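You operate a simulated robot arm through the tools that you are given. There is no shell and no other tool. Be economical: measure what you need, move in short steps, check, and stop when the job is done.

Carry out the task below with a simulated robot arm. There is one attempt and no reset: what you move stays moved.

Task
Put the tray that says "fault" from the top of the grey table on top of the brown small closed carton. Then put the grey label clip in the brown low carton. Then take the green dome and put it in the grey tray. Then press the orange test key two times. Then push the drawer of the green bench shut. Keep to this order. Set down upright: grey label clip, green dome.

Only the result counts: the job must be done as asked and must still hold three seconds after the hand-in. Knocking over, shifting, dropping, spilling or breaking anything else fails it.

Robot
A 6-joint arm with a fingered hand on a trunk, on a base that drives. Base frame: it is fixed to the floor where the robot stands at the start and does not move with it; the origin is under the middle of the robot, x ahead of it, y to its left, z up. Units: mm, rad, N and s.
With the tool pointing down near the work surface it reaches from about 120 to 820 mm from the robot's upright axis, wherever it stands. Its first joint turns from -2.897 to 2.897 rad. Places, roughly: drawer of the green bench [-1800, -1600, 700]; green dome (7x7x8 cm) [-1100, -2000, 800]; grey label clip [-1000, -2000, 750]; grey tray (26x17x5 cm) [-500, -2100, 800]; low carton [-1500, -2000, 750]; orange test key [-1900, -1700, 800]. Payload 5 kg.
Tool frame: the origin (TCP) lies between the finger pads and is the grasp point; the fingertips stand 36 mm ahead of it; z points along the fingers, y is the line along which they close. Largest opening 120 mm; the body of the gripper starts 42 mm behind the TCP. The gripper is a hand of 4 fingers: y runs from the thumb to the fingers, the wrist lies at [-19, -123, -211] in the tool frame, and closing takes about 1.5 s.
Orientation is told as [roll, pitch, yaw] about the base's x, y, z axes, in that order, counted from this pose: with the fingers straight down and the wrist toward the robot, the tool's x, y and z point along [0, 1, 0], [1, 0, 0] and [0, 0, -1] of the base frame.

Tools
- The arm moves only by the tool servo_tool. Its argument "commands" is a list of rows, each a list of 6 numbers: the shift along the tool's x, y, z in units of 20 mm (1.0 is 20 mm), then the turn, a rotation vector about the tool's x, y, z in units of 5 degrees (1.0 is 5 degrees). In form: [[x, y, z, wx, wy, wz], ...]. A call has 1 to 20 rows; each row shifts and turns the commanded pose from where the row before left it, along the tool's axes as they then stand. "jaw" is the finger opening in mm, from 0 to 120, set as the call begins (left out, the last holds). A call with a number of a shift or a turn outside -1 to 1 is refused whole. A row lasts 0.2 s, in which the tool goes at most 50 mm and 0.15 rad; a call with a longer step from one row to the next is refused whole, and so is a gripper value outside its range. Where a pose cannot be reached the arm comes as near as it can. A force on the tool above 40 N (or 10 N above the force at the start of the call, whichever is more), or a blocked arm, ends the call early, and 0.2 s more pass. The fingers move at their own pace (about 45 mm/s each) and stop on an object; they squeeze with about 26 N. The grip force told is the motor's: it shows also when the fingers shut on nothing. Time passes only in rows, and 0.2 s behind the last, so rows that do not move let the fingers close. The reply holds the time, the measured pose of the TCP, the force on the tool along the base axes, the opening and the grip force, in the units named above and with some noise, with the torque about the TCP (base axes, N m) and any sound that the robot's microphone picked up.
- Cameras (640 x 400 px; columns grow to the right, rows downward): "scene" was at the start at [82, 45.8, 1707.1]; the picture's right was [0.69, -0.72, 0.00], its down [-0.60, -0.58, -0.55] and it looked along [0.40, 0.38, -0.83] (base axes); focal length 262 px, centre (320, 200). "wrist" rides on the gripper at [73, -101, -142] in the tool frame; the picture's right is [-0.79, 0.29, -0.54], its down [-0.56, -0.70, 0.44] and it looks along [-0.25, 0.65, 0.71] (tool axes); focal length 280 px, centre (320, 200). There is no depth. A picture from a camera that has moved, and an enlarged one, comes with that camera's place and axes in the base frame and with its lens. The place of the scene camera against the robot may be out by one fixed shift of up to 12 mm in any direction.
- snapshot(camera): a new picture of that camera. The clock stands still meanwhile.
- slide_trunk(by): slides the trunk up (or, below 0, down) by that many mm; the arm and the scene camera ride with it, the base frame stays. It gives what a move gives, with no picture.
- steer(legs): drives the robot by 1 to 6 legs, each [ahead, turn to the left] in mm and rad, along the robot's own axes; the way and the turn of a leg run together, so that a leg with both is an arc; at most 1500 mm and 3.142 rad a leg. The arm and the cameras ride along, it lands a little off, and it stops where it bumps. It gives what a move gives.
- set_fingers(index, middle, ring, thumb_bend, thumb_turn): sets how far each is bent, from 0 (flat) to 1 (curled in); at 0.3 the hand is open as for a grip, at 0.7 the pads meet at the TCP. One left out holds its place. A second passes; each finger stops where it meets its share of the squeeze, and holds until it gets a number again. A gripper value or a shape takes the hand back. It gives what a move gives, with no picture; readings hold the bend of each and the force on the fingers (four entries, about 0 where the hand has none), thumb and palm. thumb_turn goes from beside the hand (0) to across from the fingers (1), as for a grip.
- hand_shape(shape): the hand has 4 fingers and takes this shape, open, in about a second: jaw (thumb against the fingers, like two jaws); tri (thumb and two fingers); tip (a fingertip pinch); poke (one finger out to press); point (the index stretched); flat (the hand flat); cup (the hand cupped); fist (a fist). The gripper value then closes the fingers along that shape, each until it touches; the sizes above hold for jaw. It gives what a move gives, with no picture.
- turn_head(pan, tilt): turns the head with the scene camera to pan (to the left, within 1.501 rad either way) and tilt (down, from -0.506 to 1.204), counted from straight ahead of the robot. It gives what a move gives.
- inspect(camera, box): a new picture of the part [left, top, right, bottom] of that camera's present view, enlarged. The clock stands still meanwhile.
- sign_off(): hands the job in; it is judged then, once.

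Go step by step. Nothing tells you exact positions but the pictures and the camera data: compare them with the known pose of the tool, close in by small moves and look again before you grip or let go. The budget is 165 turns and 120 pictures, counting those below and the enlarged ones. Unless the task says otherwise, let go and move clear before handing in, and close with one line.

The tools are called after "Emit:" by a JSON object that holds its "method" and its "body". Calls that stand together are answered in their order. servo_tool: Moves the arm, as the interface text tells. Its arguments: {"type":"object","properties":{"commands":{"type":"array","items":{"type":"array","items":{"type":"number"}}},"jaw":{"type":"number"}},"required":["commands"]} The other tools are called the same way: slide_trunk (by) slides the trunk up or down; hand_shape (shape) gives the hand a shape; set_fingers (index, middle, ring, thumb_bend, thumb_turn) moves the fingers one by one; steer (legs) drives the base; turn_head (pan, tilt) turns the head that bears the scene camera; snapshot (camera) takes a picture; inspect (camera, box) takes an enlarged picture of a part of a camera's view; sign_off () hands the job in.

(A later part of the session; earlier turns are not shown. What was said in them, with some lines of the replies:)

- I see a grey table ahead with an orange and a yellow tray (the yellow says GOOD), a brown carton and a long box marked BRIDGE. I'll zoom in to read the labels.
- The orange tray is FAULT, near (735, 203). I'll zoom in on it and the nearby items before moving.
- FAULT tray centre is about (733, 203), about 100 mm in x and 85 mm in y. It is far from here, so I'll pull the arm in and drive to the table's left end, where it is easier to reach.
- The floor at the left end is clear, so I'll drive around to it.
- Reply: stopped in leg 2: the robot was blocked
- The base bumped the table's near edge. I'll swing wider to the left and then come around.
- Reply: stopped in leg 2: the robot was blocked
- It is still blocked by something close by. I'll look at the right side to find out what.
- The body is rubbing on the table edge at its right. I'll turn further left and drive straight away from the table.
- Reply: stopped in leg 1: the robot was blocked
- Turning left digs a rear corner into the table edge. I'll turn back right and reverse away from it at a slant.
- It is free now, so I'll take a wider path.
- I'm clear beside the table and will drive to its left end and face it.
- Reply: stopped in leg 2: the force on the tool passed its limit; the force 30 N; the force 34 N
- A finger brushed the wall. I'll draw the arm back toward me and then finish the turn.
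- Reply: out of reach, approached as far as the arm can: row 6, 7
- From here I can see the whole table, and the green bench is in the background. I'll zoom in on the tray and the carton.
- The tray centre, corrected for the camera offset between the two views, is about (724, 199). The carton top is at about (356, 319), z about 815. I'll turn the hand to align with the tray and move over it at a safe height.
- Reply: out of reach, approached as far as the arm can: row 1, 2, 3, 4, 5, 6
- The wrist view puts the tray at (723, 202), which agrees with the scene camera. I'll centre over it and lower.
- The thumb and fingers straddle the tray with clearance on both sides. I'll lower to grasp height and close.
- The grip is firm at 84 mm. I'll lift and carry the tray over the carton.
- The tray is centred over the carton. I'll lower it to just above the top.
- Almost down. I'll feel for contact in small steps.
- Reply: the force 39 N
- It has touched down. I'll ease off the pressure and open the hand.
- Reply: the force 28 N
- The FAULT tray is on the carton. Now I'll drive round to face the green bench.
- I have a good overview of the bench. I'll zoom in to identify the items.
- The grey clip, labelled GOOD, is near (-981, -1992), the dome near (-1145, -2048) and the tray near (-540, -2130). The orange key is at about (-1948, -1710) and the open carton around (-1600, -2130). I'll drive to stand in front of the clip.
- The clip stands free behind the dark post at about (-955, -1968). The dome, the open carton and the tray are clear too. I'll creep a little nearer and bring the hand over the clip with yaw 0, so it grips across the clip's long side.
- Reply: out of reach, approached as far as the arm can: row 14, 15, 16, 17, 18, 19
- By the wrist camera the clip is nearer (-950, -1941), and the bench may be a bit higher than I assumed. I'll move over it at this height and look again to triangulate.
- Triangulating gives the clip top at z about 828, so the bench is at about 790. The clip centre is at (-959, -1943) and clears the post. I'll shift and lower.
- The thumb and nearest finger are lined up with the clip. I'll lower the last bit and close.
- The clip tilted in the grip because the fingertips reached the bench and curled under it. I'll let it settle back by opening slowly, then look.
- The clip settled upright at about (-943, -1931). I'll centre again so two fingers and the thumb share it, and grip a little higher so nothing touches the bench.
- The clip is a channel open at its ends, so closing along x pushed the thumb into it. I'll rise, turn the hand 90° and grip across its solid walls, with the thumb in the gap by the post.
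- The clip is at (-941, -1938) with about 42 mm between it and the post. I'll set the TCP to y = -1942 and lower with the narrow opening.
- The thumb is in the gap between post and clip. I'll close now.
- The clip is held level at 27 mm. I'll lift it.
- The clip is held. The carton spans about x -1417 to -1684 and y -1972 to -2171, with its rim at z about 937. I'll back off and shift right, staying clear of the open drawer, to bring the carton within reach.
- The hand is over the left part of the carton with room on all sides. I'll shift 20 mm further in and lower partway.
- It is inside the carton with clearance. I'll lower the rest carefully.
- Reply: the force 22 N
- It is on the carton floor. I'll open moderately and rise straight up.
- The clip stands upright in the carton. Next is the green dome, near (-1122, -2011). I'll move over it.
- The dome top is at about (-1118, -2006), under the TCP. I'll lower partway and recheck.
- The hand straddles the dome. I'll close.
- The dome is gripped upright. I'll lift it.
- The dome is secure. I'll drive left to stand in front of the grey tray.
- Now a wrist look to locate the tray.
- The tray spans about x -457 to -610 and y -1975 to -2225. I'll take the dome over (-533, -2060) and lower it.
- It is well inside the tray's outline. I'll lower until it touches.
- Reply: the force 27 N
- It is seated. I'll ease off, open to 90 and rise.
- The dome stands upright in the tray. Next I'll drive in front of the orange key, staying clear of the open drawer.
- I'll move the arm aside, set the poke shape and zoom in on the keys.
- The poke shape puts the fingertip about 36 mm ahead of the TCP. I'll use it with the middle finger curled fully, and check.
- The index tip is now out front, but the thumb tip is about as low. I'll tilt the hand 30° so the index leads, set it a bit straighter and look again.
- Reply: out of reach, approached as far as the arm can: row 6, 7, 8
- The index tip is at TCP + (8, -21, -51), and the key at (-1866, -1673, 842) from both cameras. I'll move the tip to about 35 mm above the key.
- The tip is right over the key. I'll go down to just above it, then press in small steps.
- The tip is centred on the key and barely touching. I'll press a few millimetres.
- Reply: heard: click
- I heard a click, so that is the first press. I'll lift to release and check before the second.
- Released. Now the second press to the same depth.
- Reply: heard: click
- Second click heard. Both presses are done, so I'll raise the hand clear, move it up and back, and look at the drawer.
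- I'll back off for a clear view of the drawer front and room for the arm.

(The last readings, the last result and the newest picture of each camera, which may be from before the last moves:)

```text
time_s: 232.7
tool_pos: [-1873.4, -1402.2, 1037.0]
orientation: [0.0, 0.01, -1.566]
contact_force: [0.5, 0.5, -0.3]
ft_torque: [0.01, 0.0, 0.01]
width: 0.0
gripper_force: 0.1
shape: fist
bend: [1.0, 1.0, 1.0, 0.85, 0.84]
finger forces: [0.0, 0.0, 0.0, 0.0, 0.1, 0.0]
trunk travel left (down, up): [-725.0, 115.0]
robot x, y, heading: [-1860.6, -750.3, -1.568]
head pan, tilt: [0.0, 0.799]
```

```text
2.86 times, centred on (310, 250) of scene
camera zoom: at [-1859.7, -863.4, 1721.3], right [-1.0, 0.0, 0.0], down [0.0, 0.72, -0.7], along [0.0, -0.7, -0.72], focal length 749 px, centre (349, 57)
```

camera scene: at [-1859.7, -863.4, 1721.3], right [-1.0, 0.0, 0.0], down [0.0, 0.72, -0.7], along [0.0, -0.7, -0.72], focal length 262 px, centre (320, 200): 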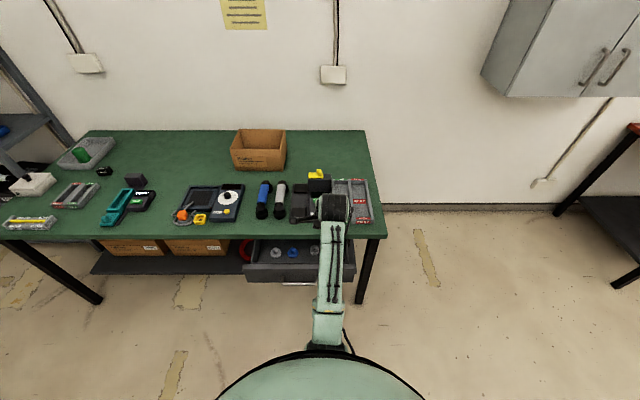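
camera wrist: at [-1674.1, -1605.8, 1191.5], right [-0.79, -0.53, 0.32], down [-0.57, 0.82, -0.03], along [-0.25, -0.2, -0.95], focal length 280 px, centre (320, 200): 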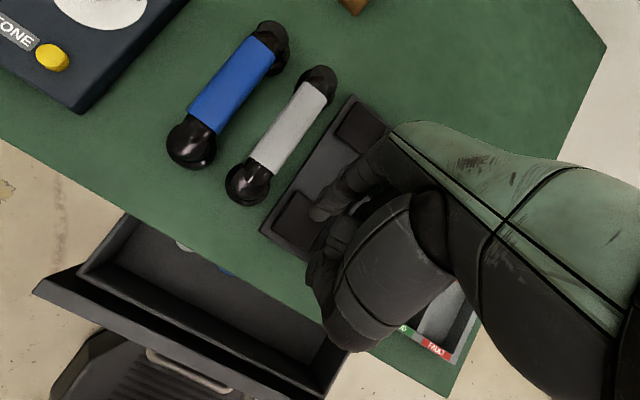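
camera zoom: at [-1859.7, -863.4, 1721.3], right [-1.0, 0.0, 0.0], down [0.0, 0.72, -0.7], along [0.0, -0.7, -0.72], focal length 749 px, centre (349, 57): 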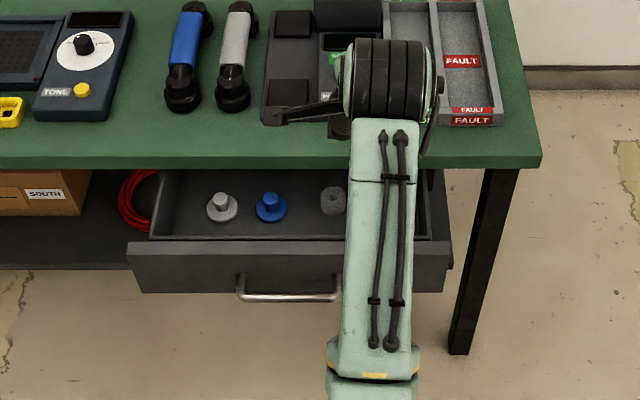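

The drawer front is at y about -1418, spans x -1535 to -2011 and z about 600–735, with the handle at its middle. I'll pull the fist back, point it forward and lower the trunk to push the panel right of the handle.

Emit:
{"method": "servo_tool", "body": {"commands": [[-0.26, -1, 0, 0, 0, 0], [-0.26, -1, 0, 0, 0, 0], [-0.26, -1, 0, 0, 0, 0], [-0.26, -1, 0, 0, 0, 0], [-0.26, -1, 0, 0, 0, 0], [-0.26, -1, 0, 0, 0, 0], [-0.26, -1, 0, 0, 0, 0], [-0.26, -1, 0, 0, 0, 0], [-0.26, -0.5, 0, 0, 0, 0], [0, 0, 0, -1, 0, 0], [0, 0, 0, -1, 0, 0], [0, 0, 0, -1, 0, 0], [0, 0, 0, -1, 0, 0], [0, 0, 0, -1, 0, 0], [0, 0, 0, -1, 0, 0], [0, 0, 0, -1, 0, 0], [0, 0, 0, -1, 0, 0], [0, 0, 0, -1, 0, 0], [0, 0, 0, -1, 0, 0]]}}

Emit:
{"method": "slide_trunk", "body": {"by": -200}}

Emit:
{"method": "snapshot", "body": {"camera": "scene"}}

Emit:
{"method": "snapshot", "body": {"camera": "wrist"}}

```text
time_s: 236.4
tool_pos: [-1947.1, -1288.3, 1103.7]
orientation: [-0.097, -0.843, -1.494]
contact_force: [0.2, 0.3, 0.8]
ft_torque: [0.0, 0.0, -0.03]
width: 0.0
gripper_force: 0.1
shape: fist
bend: [1.0, 1.0, 1.0, 0.85, 0.84]
finger forces: [0.0, 0.1, 0.0, 0.0, 0.1, 0.0]
trunk travel left (down, up): [-725.0, 115.0]
robot x, y, heading: [-1863.1, -747.9, -1.57]
head pan, tilt: [0.0, 0.799]
stopped in row 18: the arm was blocked; the commanded pose is now the measured one
```

```text
time_s: 238.5
tool_pos: [-1944.4, -1290.4, 898.8]
orientation: [-0.096, -0.833, -1.493]
contact_force: [-0.4, 0.3, 0.6]
ft_torque: [0.01, -0.02, 0.01]
width: 0.0
gripper_force: 0.0
shape: fist
bend: [1.0, 1.0, 1.0, 0.85, 0.84]
finger forces: [0.1, 0.0, 0.0, 0.0, 0.0, 0.1]
trunk travel left (down, up): [-525.0, 315.0]
robot x, y, heading: [-1861.2, -750.7, -1.575]
head pan, tilt: [0.0, 0.799]
```

```text
33 pictures are left
camera scene: at [-1859.3, -874.0, 1519.9], right [-1.0, 0.0, 0.0], down [0.0, 0.72, -0.69], along [0.0, -0.69, -0.72], focal length 262 px, centre (320, 200)
```

scene: 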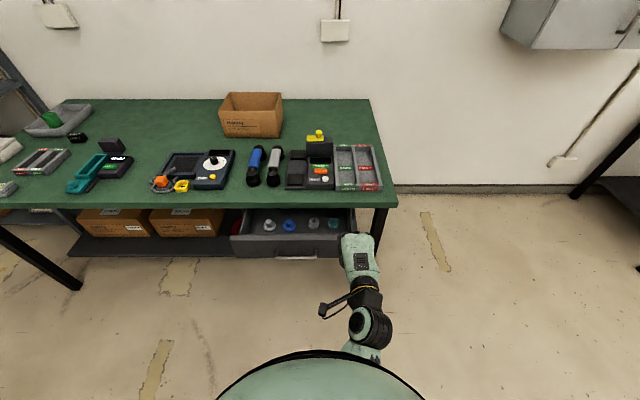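

```text
32 pictures are left
camera wrist: at [-1871.4, -1114.8, 913.2], right [-0.75, 0.21, 0.63], down [-0.61, 0.14, -0.78], along [-0.25, -0.97, 0.02], focal length 280 px, centre (320, 200)
```

wrist: 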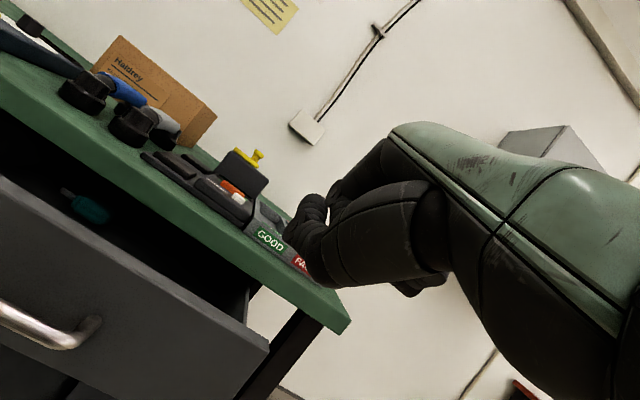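

The fist points forward. I'll shift it 40 mm left so it meets the panel fully, and lower the trunk to panel height.

Emit:
{"method": "servo_tool", "body": {"commands": [[1, 0, 0, 0, 0, 0], [1, 0, 0, 0, 0, 0]]}}

Emit:
{"method": "slide_trunk", "body": {"by": -225}}

Emit:
{"method": "snapshot", "body": {"camera": "scene"}}

Emit:
{"method": "snapshot", "body": {"camera": "wrist"}}

```text
time_s: 239.3
tool_pos: [-1910.4, -1302.7, 918.8]
orientation: [-0.126, -0.88, -1.482]
contact_force: [0.7, 0.5, -0.2]
ft_torque: [0.0, 0.04, 0.0]
width: 0.0
gripper_force: 0.0
shape: fist
bend: [1.0, 1.0, 1.0, 0.85, 0.84]
finger forces: [0.1, 0.0, 0.0, 0.0, 0.0, 0.0]
trunk travel left (down, up): [-525.0, 315.0]
robot x, y, heading: [-1858.7, -749.1, -1.578]
head pan, tilt: [0.0, 0.799]
stopped in row 2: the arm was blocked; the commanded pose is now the measured one
```

```text
time_s: 241.7
tool_pos: [-1912.1, -1303.1, 693.0]
orientation: [-0.122, -0.878, -1.483]
contact_force: [-0.4, 0.5, -0.9]
ft_torque: [-0.02, 0.01, -0.01]
width: 0.0
gripper_force: 0.1
shape: fist
bend: [1.0, 1.0, 1.0, 0.85, 0.84]
finger forces: [0.0, 0.0, 0.1, 0.0, 0.1, 0.1]
trunk travel left (down, up): [-300.0, 540.0]
robot x, y, heading: [-1862.7, -752.0, -1.575]
head pan, tilt: [0.0, 0.799]
```

```text
31 pictures are left
camera scene: at [-1859.1, -873.2, 1294.9], right [-1.0, 0.0, 0.0], down [0.0, 0.72, -0.69], along [0.0, -0.69, -0.72], focal length 262 px, centre (320, 200)
```

scene: 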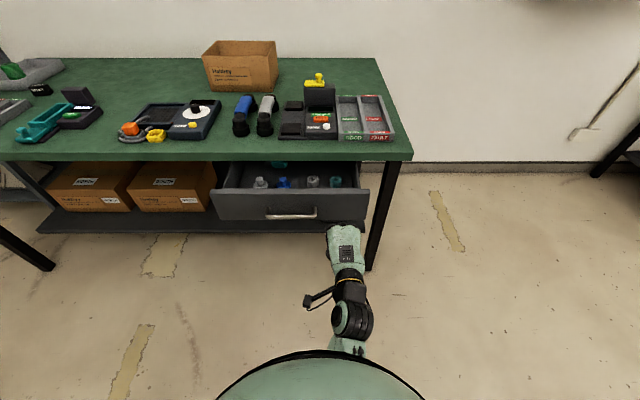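

```text
30 pictures are left
camera wrist: at [-1837.1, -1128.2, 698.1], right [-0.74, 0.24, 0.63], down [-0.62, 0.11, -0.78], along [-0.25, -0.96, 0.07], focal length 280 px, centre (320, 200)
```

wrist: 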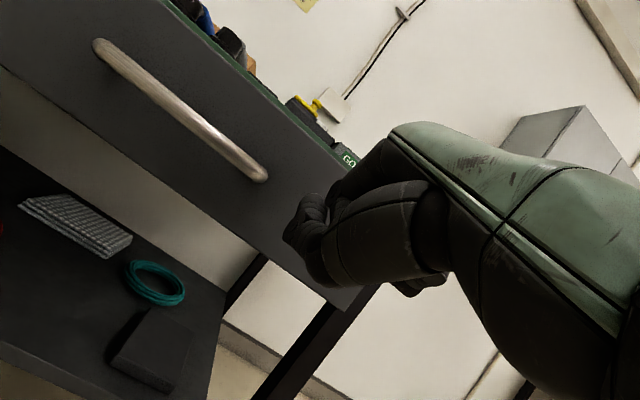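

The fist faces the panel right of the handle, at about the panel's mid-height. I'll push it by driving forward in small legs.

Emit:
{"method": "steer", "body": {"legs": [[50, 0]]}}

Emit:
{"method": "steer", "body": {"legs": [[30, 0]]}}

Emit:
{"method": "snapshot", "body": {"camera": "wrist"}}

```text
time_s: 242.6
tool_pos: [-1912.3, -1351.4, 693.5]
orientation: [-0.122, -0.879, -1.483]
contact_force: [0.2, -0.5, 0.2]
ft_torque: [-0.04, 0.02, -0.04]
width: 0.3
gripper_force: 0.0
shape: fist
bend: [1.0, 1.0, 1.0, 0.85, 0.84]
finger forces: [0.1, 0.0, 0.0, 0.1, 0.0, 0.0]
trunk travel left (down, up): [-300.0, 540.0]
robot x, y, heading: [-1859.3, -797.5, -1.571]
head pan, tilt: [0.0, 0.799]
```

```text
time_s: 243.5
tool_pos: [-1912.1, -1382.3, 695.9]
orientation: [-0.124, -0.885, -1.481]
contact_force: [0.0, -0.6, 0.6]
ft_torque: [-0.02, -0.02, 0.0]
width: 0.1
gripper_force: 0.1
shape: fist
bend: [1.0, 1.0, 1.0, 0.85, 0.84]
finger forces: [0.0, 0.0, 0.1, 0.1, 0.0, 0.1]
trunk travel left (down, up): [-300.0, 540.0]
robot x, y, heading: [-1858.2, -831.0, -1.573]
head pan, tilt: [0.0, 0.799]
```

```text
29 pictures are left
camera wrist: at [-1837.7, -1207.6, 700.6], right [-0.74, 0.24, 0.63], down [-0.62, 0.1, -0.78], along [-0.25, -0.96, 0.08], focal length 280 px, centre (320, 200)
```

wrist: 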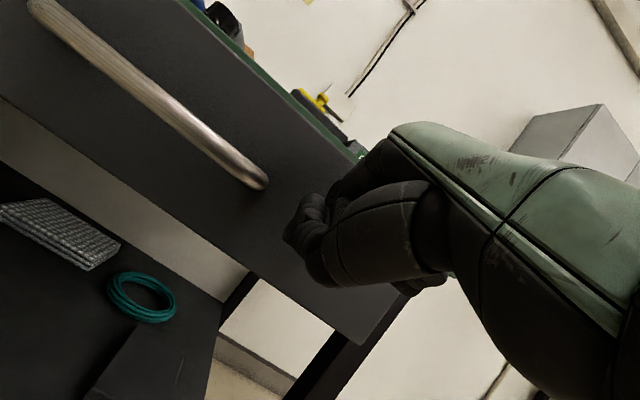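

Emit:
{"method": "steer", "body": {"legs": [[30, 0]]}}

Emit:
{"method": "steer", "body": {"legs": [[40, 0]]}}

Emit:
{"method": "snapshot", "body": {"camera": "wrist"}}

Emit:
{"method": "snapshot", "body": {"camera": "scene"}}

```text
time_s: 244.3
tool_pos: [-1913.1, -1410.6, 698.4]
orientation: [-0.125, -0.889, -1.481]
contact_force: [-0.2, -0.6, 0.4]
ft_torque: [0.0, -0.01, -0.01]
width: 0.0
gripper_force: 0.0
shape: fist
bend: [1.0, 1.0, 1.0, 0.85, 0.84]
finger forces: [0.1, 0.0, 0.0, 0.1, 0.0, 0.0]
trunk travel left (down, up): [-300.0, 540.0]
robot x, y, heading: [-1860.4, -858.3, -1.571]
head pan, tilt: [0.0, 0.799]
```

```text
time_s: 245.2
tool_pos: [-1913.3, -1452.2, 698.8]
orientation: [-0.126, -0.889, -1.479]
contact_force: [1.1, 0.9, -0.9]
ft_torque: [0.04, 0.03, 0.0]
width: 0.0
gripper_force: 0.1
shape: fist
bend: [1.0, 1.0, 1.0, 0.85, 0.84]
finger forces: [0.0, 0.1, 0.1, 0.0, 0.0, 0.0]
trunk travel left (down, up): [-300.0, 540.0]
robot x, y, heading: [-1857.9, -896.7, -1.574]
head pan, tilt: [0.0, 0.799]
```

```text
28 pictures are left
camera wrist: at [-1838.2, -1277.4, 702.3], right [-0.74, 0.25, 0.62], down [-0.62, 0.1, -0.78], along [-0.25, -0.96, 0.08], focal length 280 px, centre (320, 200)
```

wrist: 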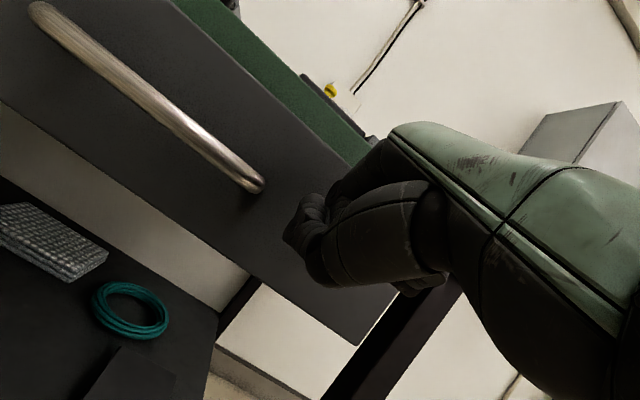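

```text
27 pictures are left
camera scene: at [-1859.7, -1017.4, 1295.8], right [-1.0, 0.0, 0.0], down [0.0, 0.72, -0.69], along [0.0, -0.69, -0.72], focal length 262 px, centre (320, 200)
```

scene: 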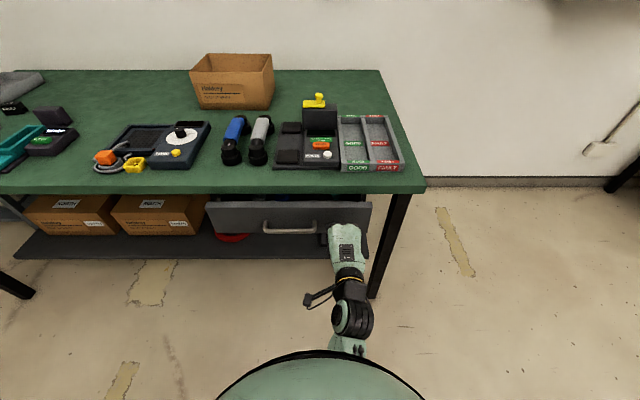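

The drawer is moving in with little force. I'll keep pushing in small legs.

Emit:
{"method": "steer", "body": {"legs": [[30, 0]]}}

Emit:
{"method": "inspect", "body": {"camera": "scene", "box": [190, 150, 440, 300]}}

```text
time_s: 246.0
tool_pos: [-1914.0, -1481.9, 699.0]
orientation: [-0.128, -0.893, -1.481]
contact_force: [0.7, -1.0, -0.7]
ft_torque: [0.0, -0.04, 0.01]
width: 0.1
gripper_force: 0.1
shape: fist
bend: [1.0, 1.0, 1.0, 0.85, 0.84]
finger forces: [0.0, 0.0, 0.0, 0.0, 0.0, 0.1]
trunk travel left (down, up): [-300.0, 540.0]
robot x, y, heading: [-1857.5, -929.6, -1.574]
head pan, tilt: [0.0, 0.799]
```

```text
2.56 times, centred on (315, 225) of scene
camera zoom: at [-1859.9, -1046.5, 1295.9], right [-1.0, 0.0, 0.0], down [0.0, 0.72, -0.7], along [0.0, -0.7, -0.72], focal length 671 px, centre (333, 136)
```

zoom: 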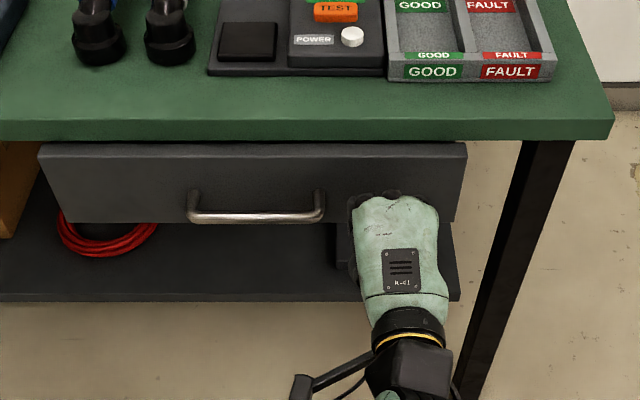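

Emit:
{"method": "steer", "body": {"legs": [[25, 0]]}}

Emit:
{"method": "inspect", "body": {"camera": "scene", "box": [190, 150, 440, 300]}}

```text
time_s: 246.8
tool_pos: [-1914.2, -1505.9, 700.8]
orientation: [-0.128, -0.894, -1.478]
contact_force: [0.7, -0.7, -1.3]
ft_torque: [0.02, -0.05, -0.02]
width: 0.0
gripper_force: 0.1
shape: fist
bend: [1.0, 1.0, 1.0, 0.85, 0.84]
finger forces: [0.1, 0.0, 0.0, 0.0, 0.0, 0.0]
trunk travel left (down, up): [-300.0, 540.0]
robot x, y, heading: [-1860.9, -953.9, -1.575]
head pan, tilt: [0.0, 0.799]
```

```text
2.56 times, centred on (315, 225) of scene
camera zoom: at [-1860.0, -1071.0, 1296.0], right [-1.0, 0.0, 0.0], down [0.0, 0.72, -0.7], along [0.0, -0.7, -0.72], focal length 671 px, centre (333, 136)
```

zoom: 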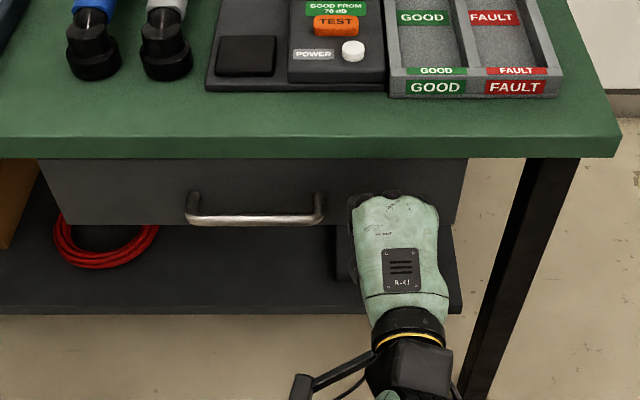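

Emit:
{"method": "steer", "body": {"legs": [[15, 0]]}}

Emit:
{"method": "snapshot", "body": {"camera": "wrist"}}

```text
time_s: 247.6
tool_pos: [-1914.1, -1521.9, 701.5]
orientation: [-0.129, -0.894, -1.48]
contact_force: [0.1, 0.4, -0.3]
ft_torque: [-0.01, -0.06, 0.03]
width: 0.4
gripper_force: 0.0
shape: fist
bend: [1.0, 1.0, 1.0, 0.85, 0.84]
finger forces: [0.1, 0.0, 0.1, 0.0, 0.0, 0.0]
trunk travel left (down, up): [-300.0, 540.0]
robot x, y, heading: [-1861.6, -969.6, -1.574]
head pan, tilt: [0.0, 0.799]
```

```text
24 pictures are left
camera wrist: at [-1838.5, -1347.1, 703.6], right [-0.74, 0.25, 0.62], down [-0.62, 0.09, -0.78], along [-0.25, -0.96, 0.09], focal length 280 px, centre (320, 200)
```

wrist: 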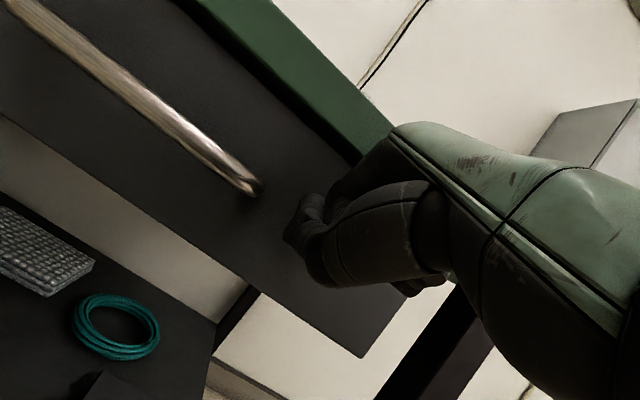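

Emit:
{"method": "inspect", "body": {"camera": "scene", "box": [190, 150, 440, 300]}}

```text
2.56 times, centred on (315, 225) of scene
camera zoom: at [-1860.1, -1085.5, 1296.1], right [-1.0, 0.0, 0.0], down [0.0, 0.72, -0.7], along [0.0, -0.7, -0.72], focal length 671 px, centre (333, 136)
```

zoom: 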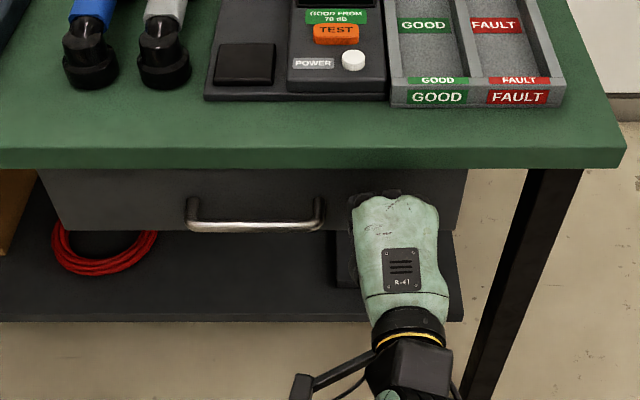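

Emit:
{"method": "steer", "body": {"legs": [[15, 0]]}}

Emit:
{"method": "inspect", "body": {"camera": "scene", "box": [190, 150, 440, 300]}}

```text
time_s: 248.4
tool_pos: [-1913.5, -1530.7, 700.8]
orientation: [-0.129, -0.892, -1.477]
contact_force: [1.5, 30.2, -3.4]
ft_torque: [-0.39, 0.11, 0.65]
width: 0.0
gripper_force: 0.0
shape: fist
bend: [1.0, 1.0, 1.0, 0.88, 0.84]
finger forces: [0.0, 0.1, 0.1, 0.0, 29.8, 0.1]
trunk travel left (down, up): [-300.0, 540.0]
robot x, y, heading: [-1861.8, -982.3, -1.575]
head pan, tilt: [0.0, 0.799]
stopped in leg 1: the force on the tool passed its limit (the readings are from after the stop); the commanded pose is now the measured one
```

```text
2.56 times, centred on (315, 225) of scene
camera zoom: at [-1860.2, -1093.0, 1296.4], right [-1.0, 0.0, 0.0], down [0.0, 0.72, -0.7], along [0.0, -0.7, -0.72], focal length 671 px, centre (333, 136)
```

zoom: 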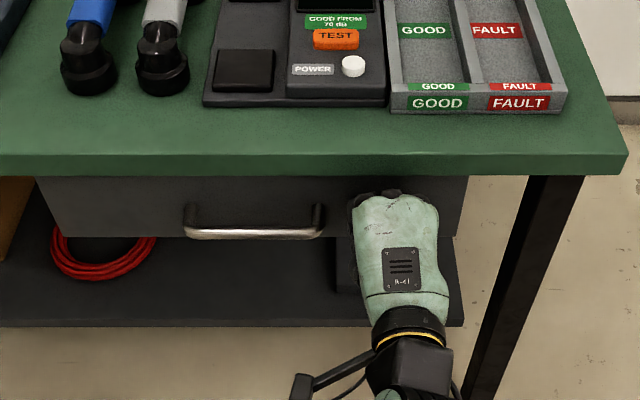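

The force rose to a hard stop, so the drawer is fully in. I'll back away and check that it stays shut.

Emit:
{"method": "steer", "body": {"legs": [[-150, 0], [-150, 0]]}}

Emit:
{"method": "inspect", "body": {"camera": "scene", "box": [190, 100, 440, 250]}}

Emit:
{"method": "snapshot", "body": {"camera": "wrist"}}

```text
time_s: 250.8
tool_pos: [-1911.8, -1229.4, 702.8]
orientation: [-0.131, -0.894, -1.477]
contact_force: [-0.1, 0.0, -0.6]
ft_torque: [0.01, 0.0, 0.0]
width: 0.0
gripper_force: 0.1
shape: fist
bend: [1.0, 1.0, 1.0, 0.85, 0.84]
finger forces: [0.0, 0.0, 0.0, 0.0, 0.1, 0.0]
trunk travel left (down, up): [-300.0, 540.0]
robot x, y, heading: [-1855.4, -677.9, -1.574]
head pan, tilt: [0.0, 0.799]
```

```text
2.56 times, centred on (315, 175) of scene
camera zoom: at [-1859.3, -792.9, 1296.2], right [-1.0, 0.0, 0.0], down [0.0, 0.72, -0.7], along [0.0, -0.7, -0.72], focal length 671 px, centre (333, 264)
```

zoom: 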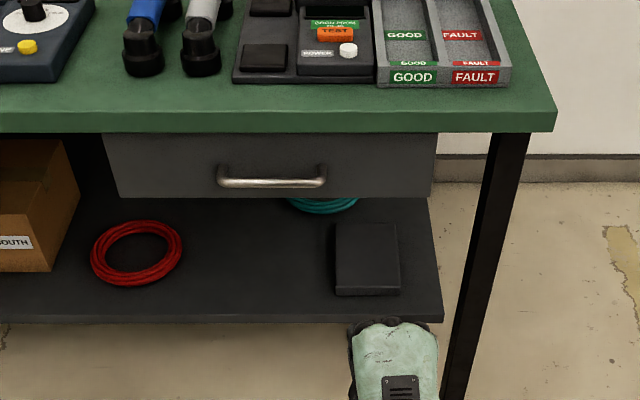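

```text
20 pictures are left
camera wrist: at [-1837.9, -1055.1, 704.2], right [-0.74, 0.25, 0.63], down [-0.62, 0.09, -0.78], along [-0.25, -0.96, 0.08], focal length 280 px, centre (320, 200)
```

wrist: 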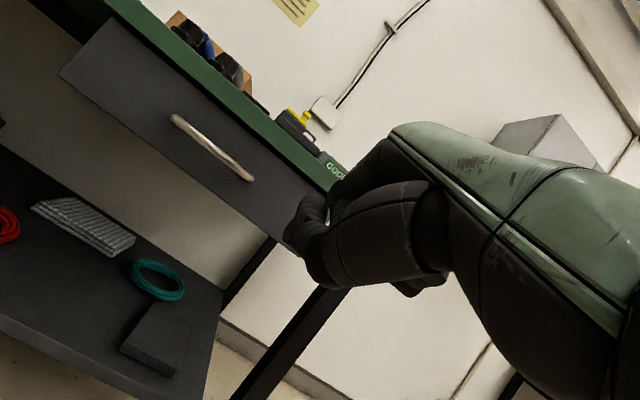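

The drawer front sits flush under the bench. One last overview before handing in.

Emit:
{"method": "slide_trunk", "body": {"by": 400}}

Emit:
{"method": "turn_head", "body": {"pan": 0.45, "tilt": 0.6}}

Emit:
{"method": "snapshot", "body": {"camera": "scene"}}

```text
time_s: 254.6
tool_pos: [-1913.1, -1229.7, 1102.0]
orientation: [-0.127, -0.893, -1.476]
contact_force: [0.1, 0.8, -0.2]
ft_torque: [-0.02, 0.01, -0.01]
width: 0.0
gripper_force: 0.1
shape: fist
bend: [1.0, 1.0, 1.0, 0.85, 0.84]
finger forces: [0.0, 0.0, 0.1, 0.0, 0.0, 0.0]
trunk travel left (down, up): [-700.0, 140.0]
robot x, y, heading: [-1861.3, -678.7, -1.577]
head pan, tilt: [0.0, 0.799]
```

```text
time_s: 255.5
tool_pos: [-1912.2, -1230.0, 1100.5]
orientation: [-0.13, -0.893, -1.476]
contact_force: [0.6, -0.6, 0.3]
ft_torque: [0.03, 0.0, -0.03]
width: 0.2
gripper_force: 0.1
shape: fist
bend: [1.0, 1.0, 1.0, 0.85, 0.84]
finger forces: [0.0, 0.0, 0.1, 0.1, 0.0, 0.1]
trunk travel left (down, up): [-700.0, 140.0]
robot x, y, heading: [-1860.8, -677.4, -1.572]
head pan, tilt: [0.45, 0.6]
```

```text
19 pictures are left
camera scene: at [-1821.0, -791.7, 1713.1], right [-0.9, -0.43, 0.0], down [-0.24, 0.51, -0.82], along [0.36, -0.74, -0.57], focal length 262 px, centre (320, 200)
```

scene: 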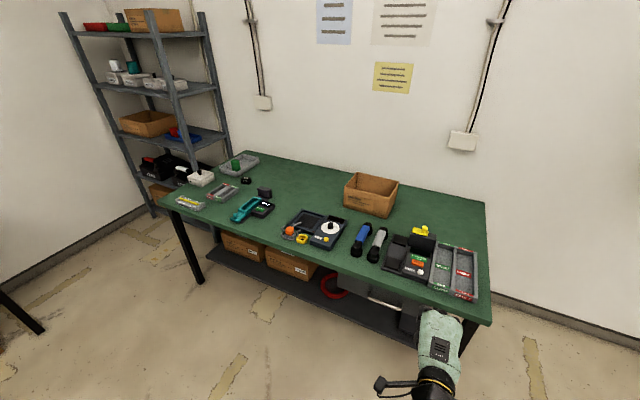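

Everything is in place and the arm is clear, so I'm handing in.

Emit:
{"method": "sign_off", "body": {}}

```text
The job is handed in.
```

All five steps were carried out in the order given, and the job is handed in: the FAULT tray is on the small carton, the grey clip is upright in the low carton, the green dome is upright in the grey tray, the orange test key was pressed twice (two clicks heard), and the drawer is shut.
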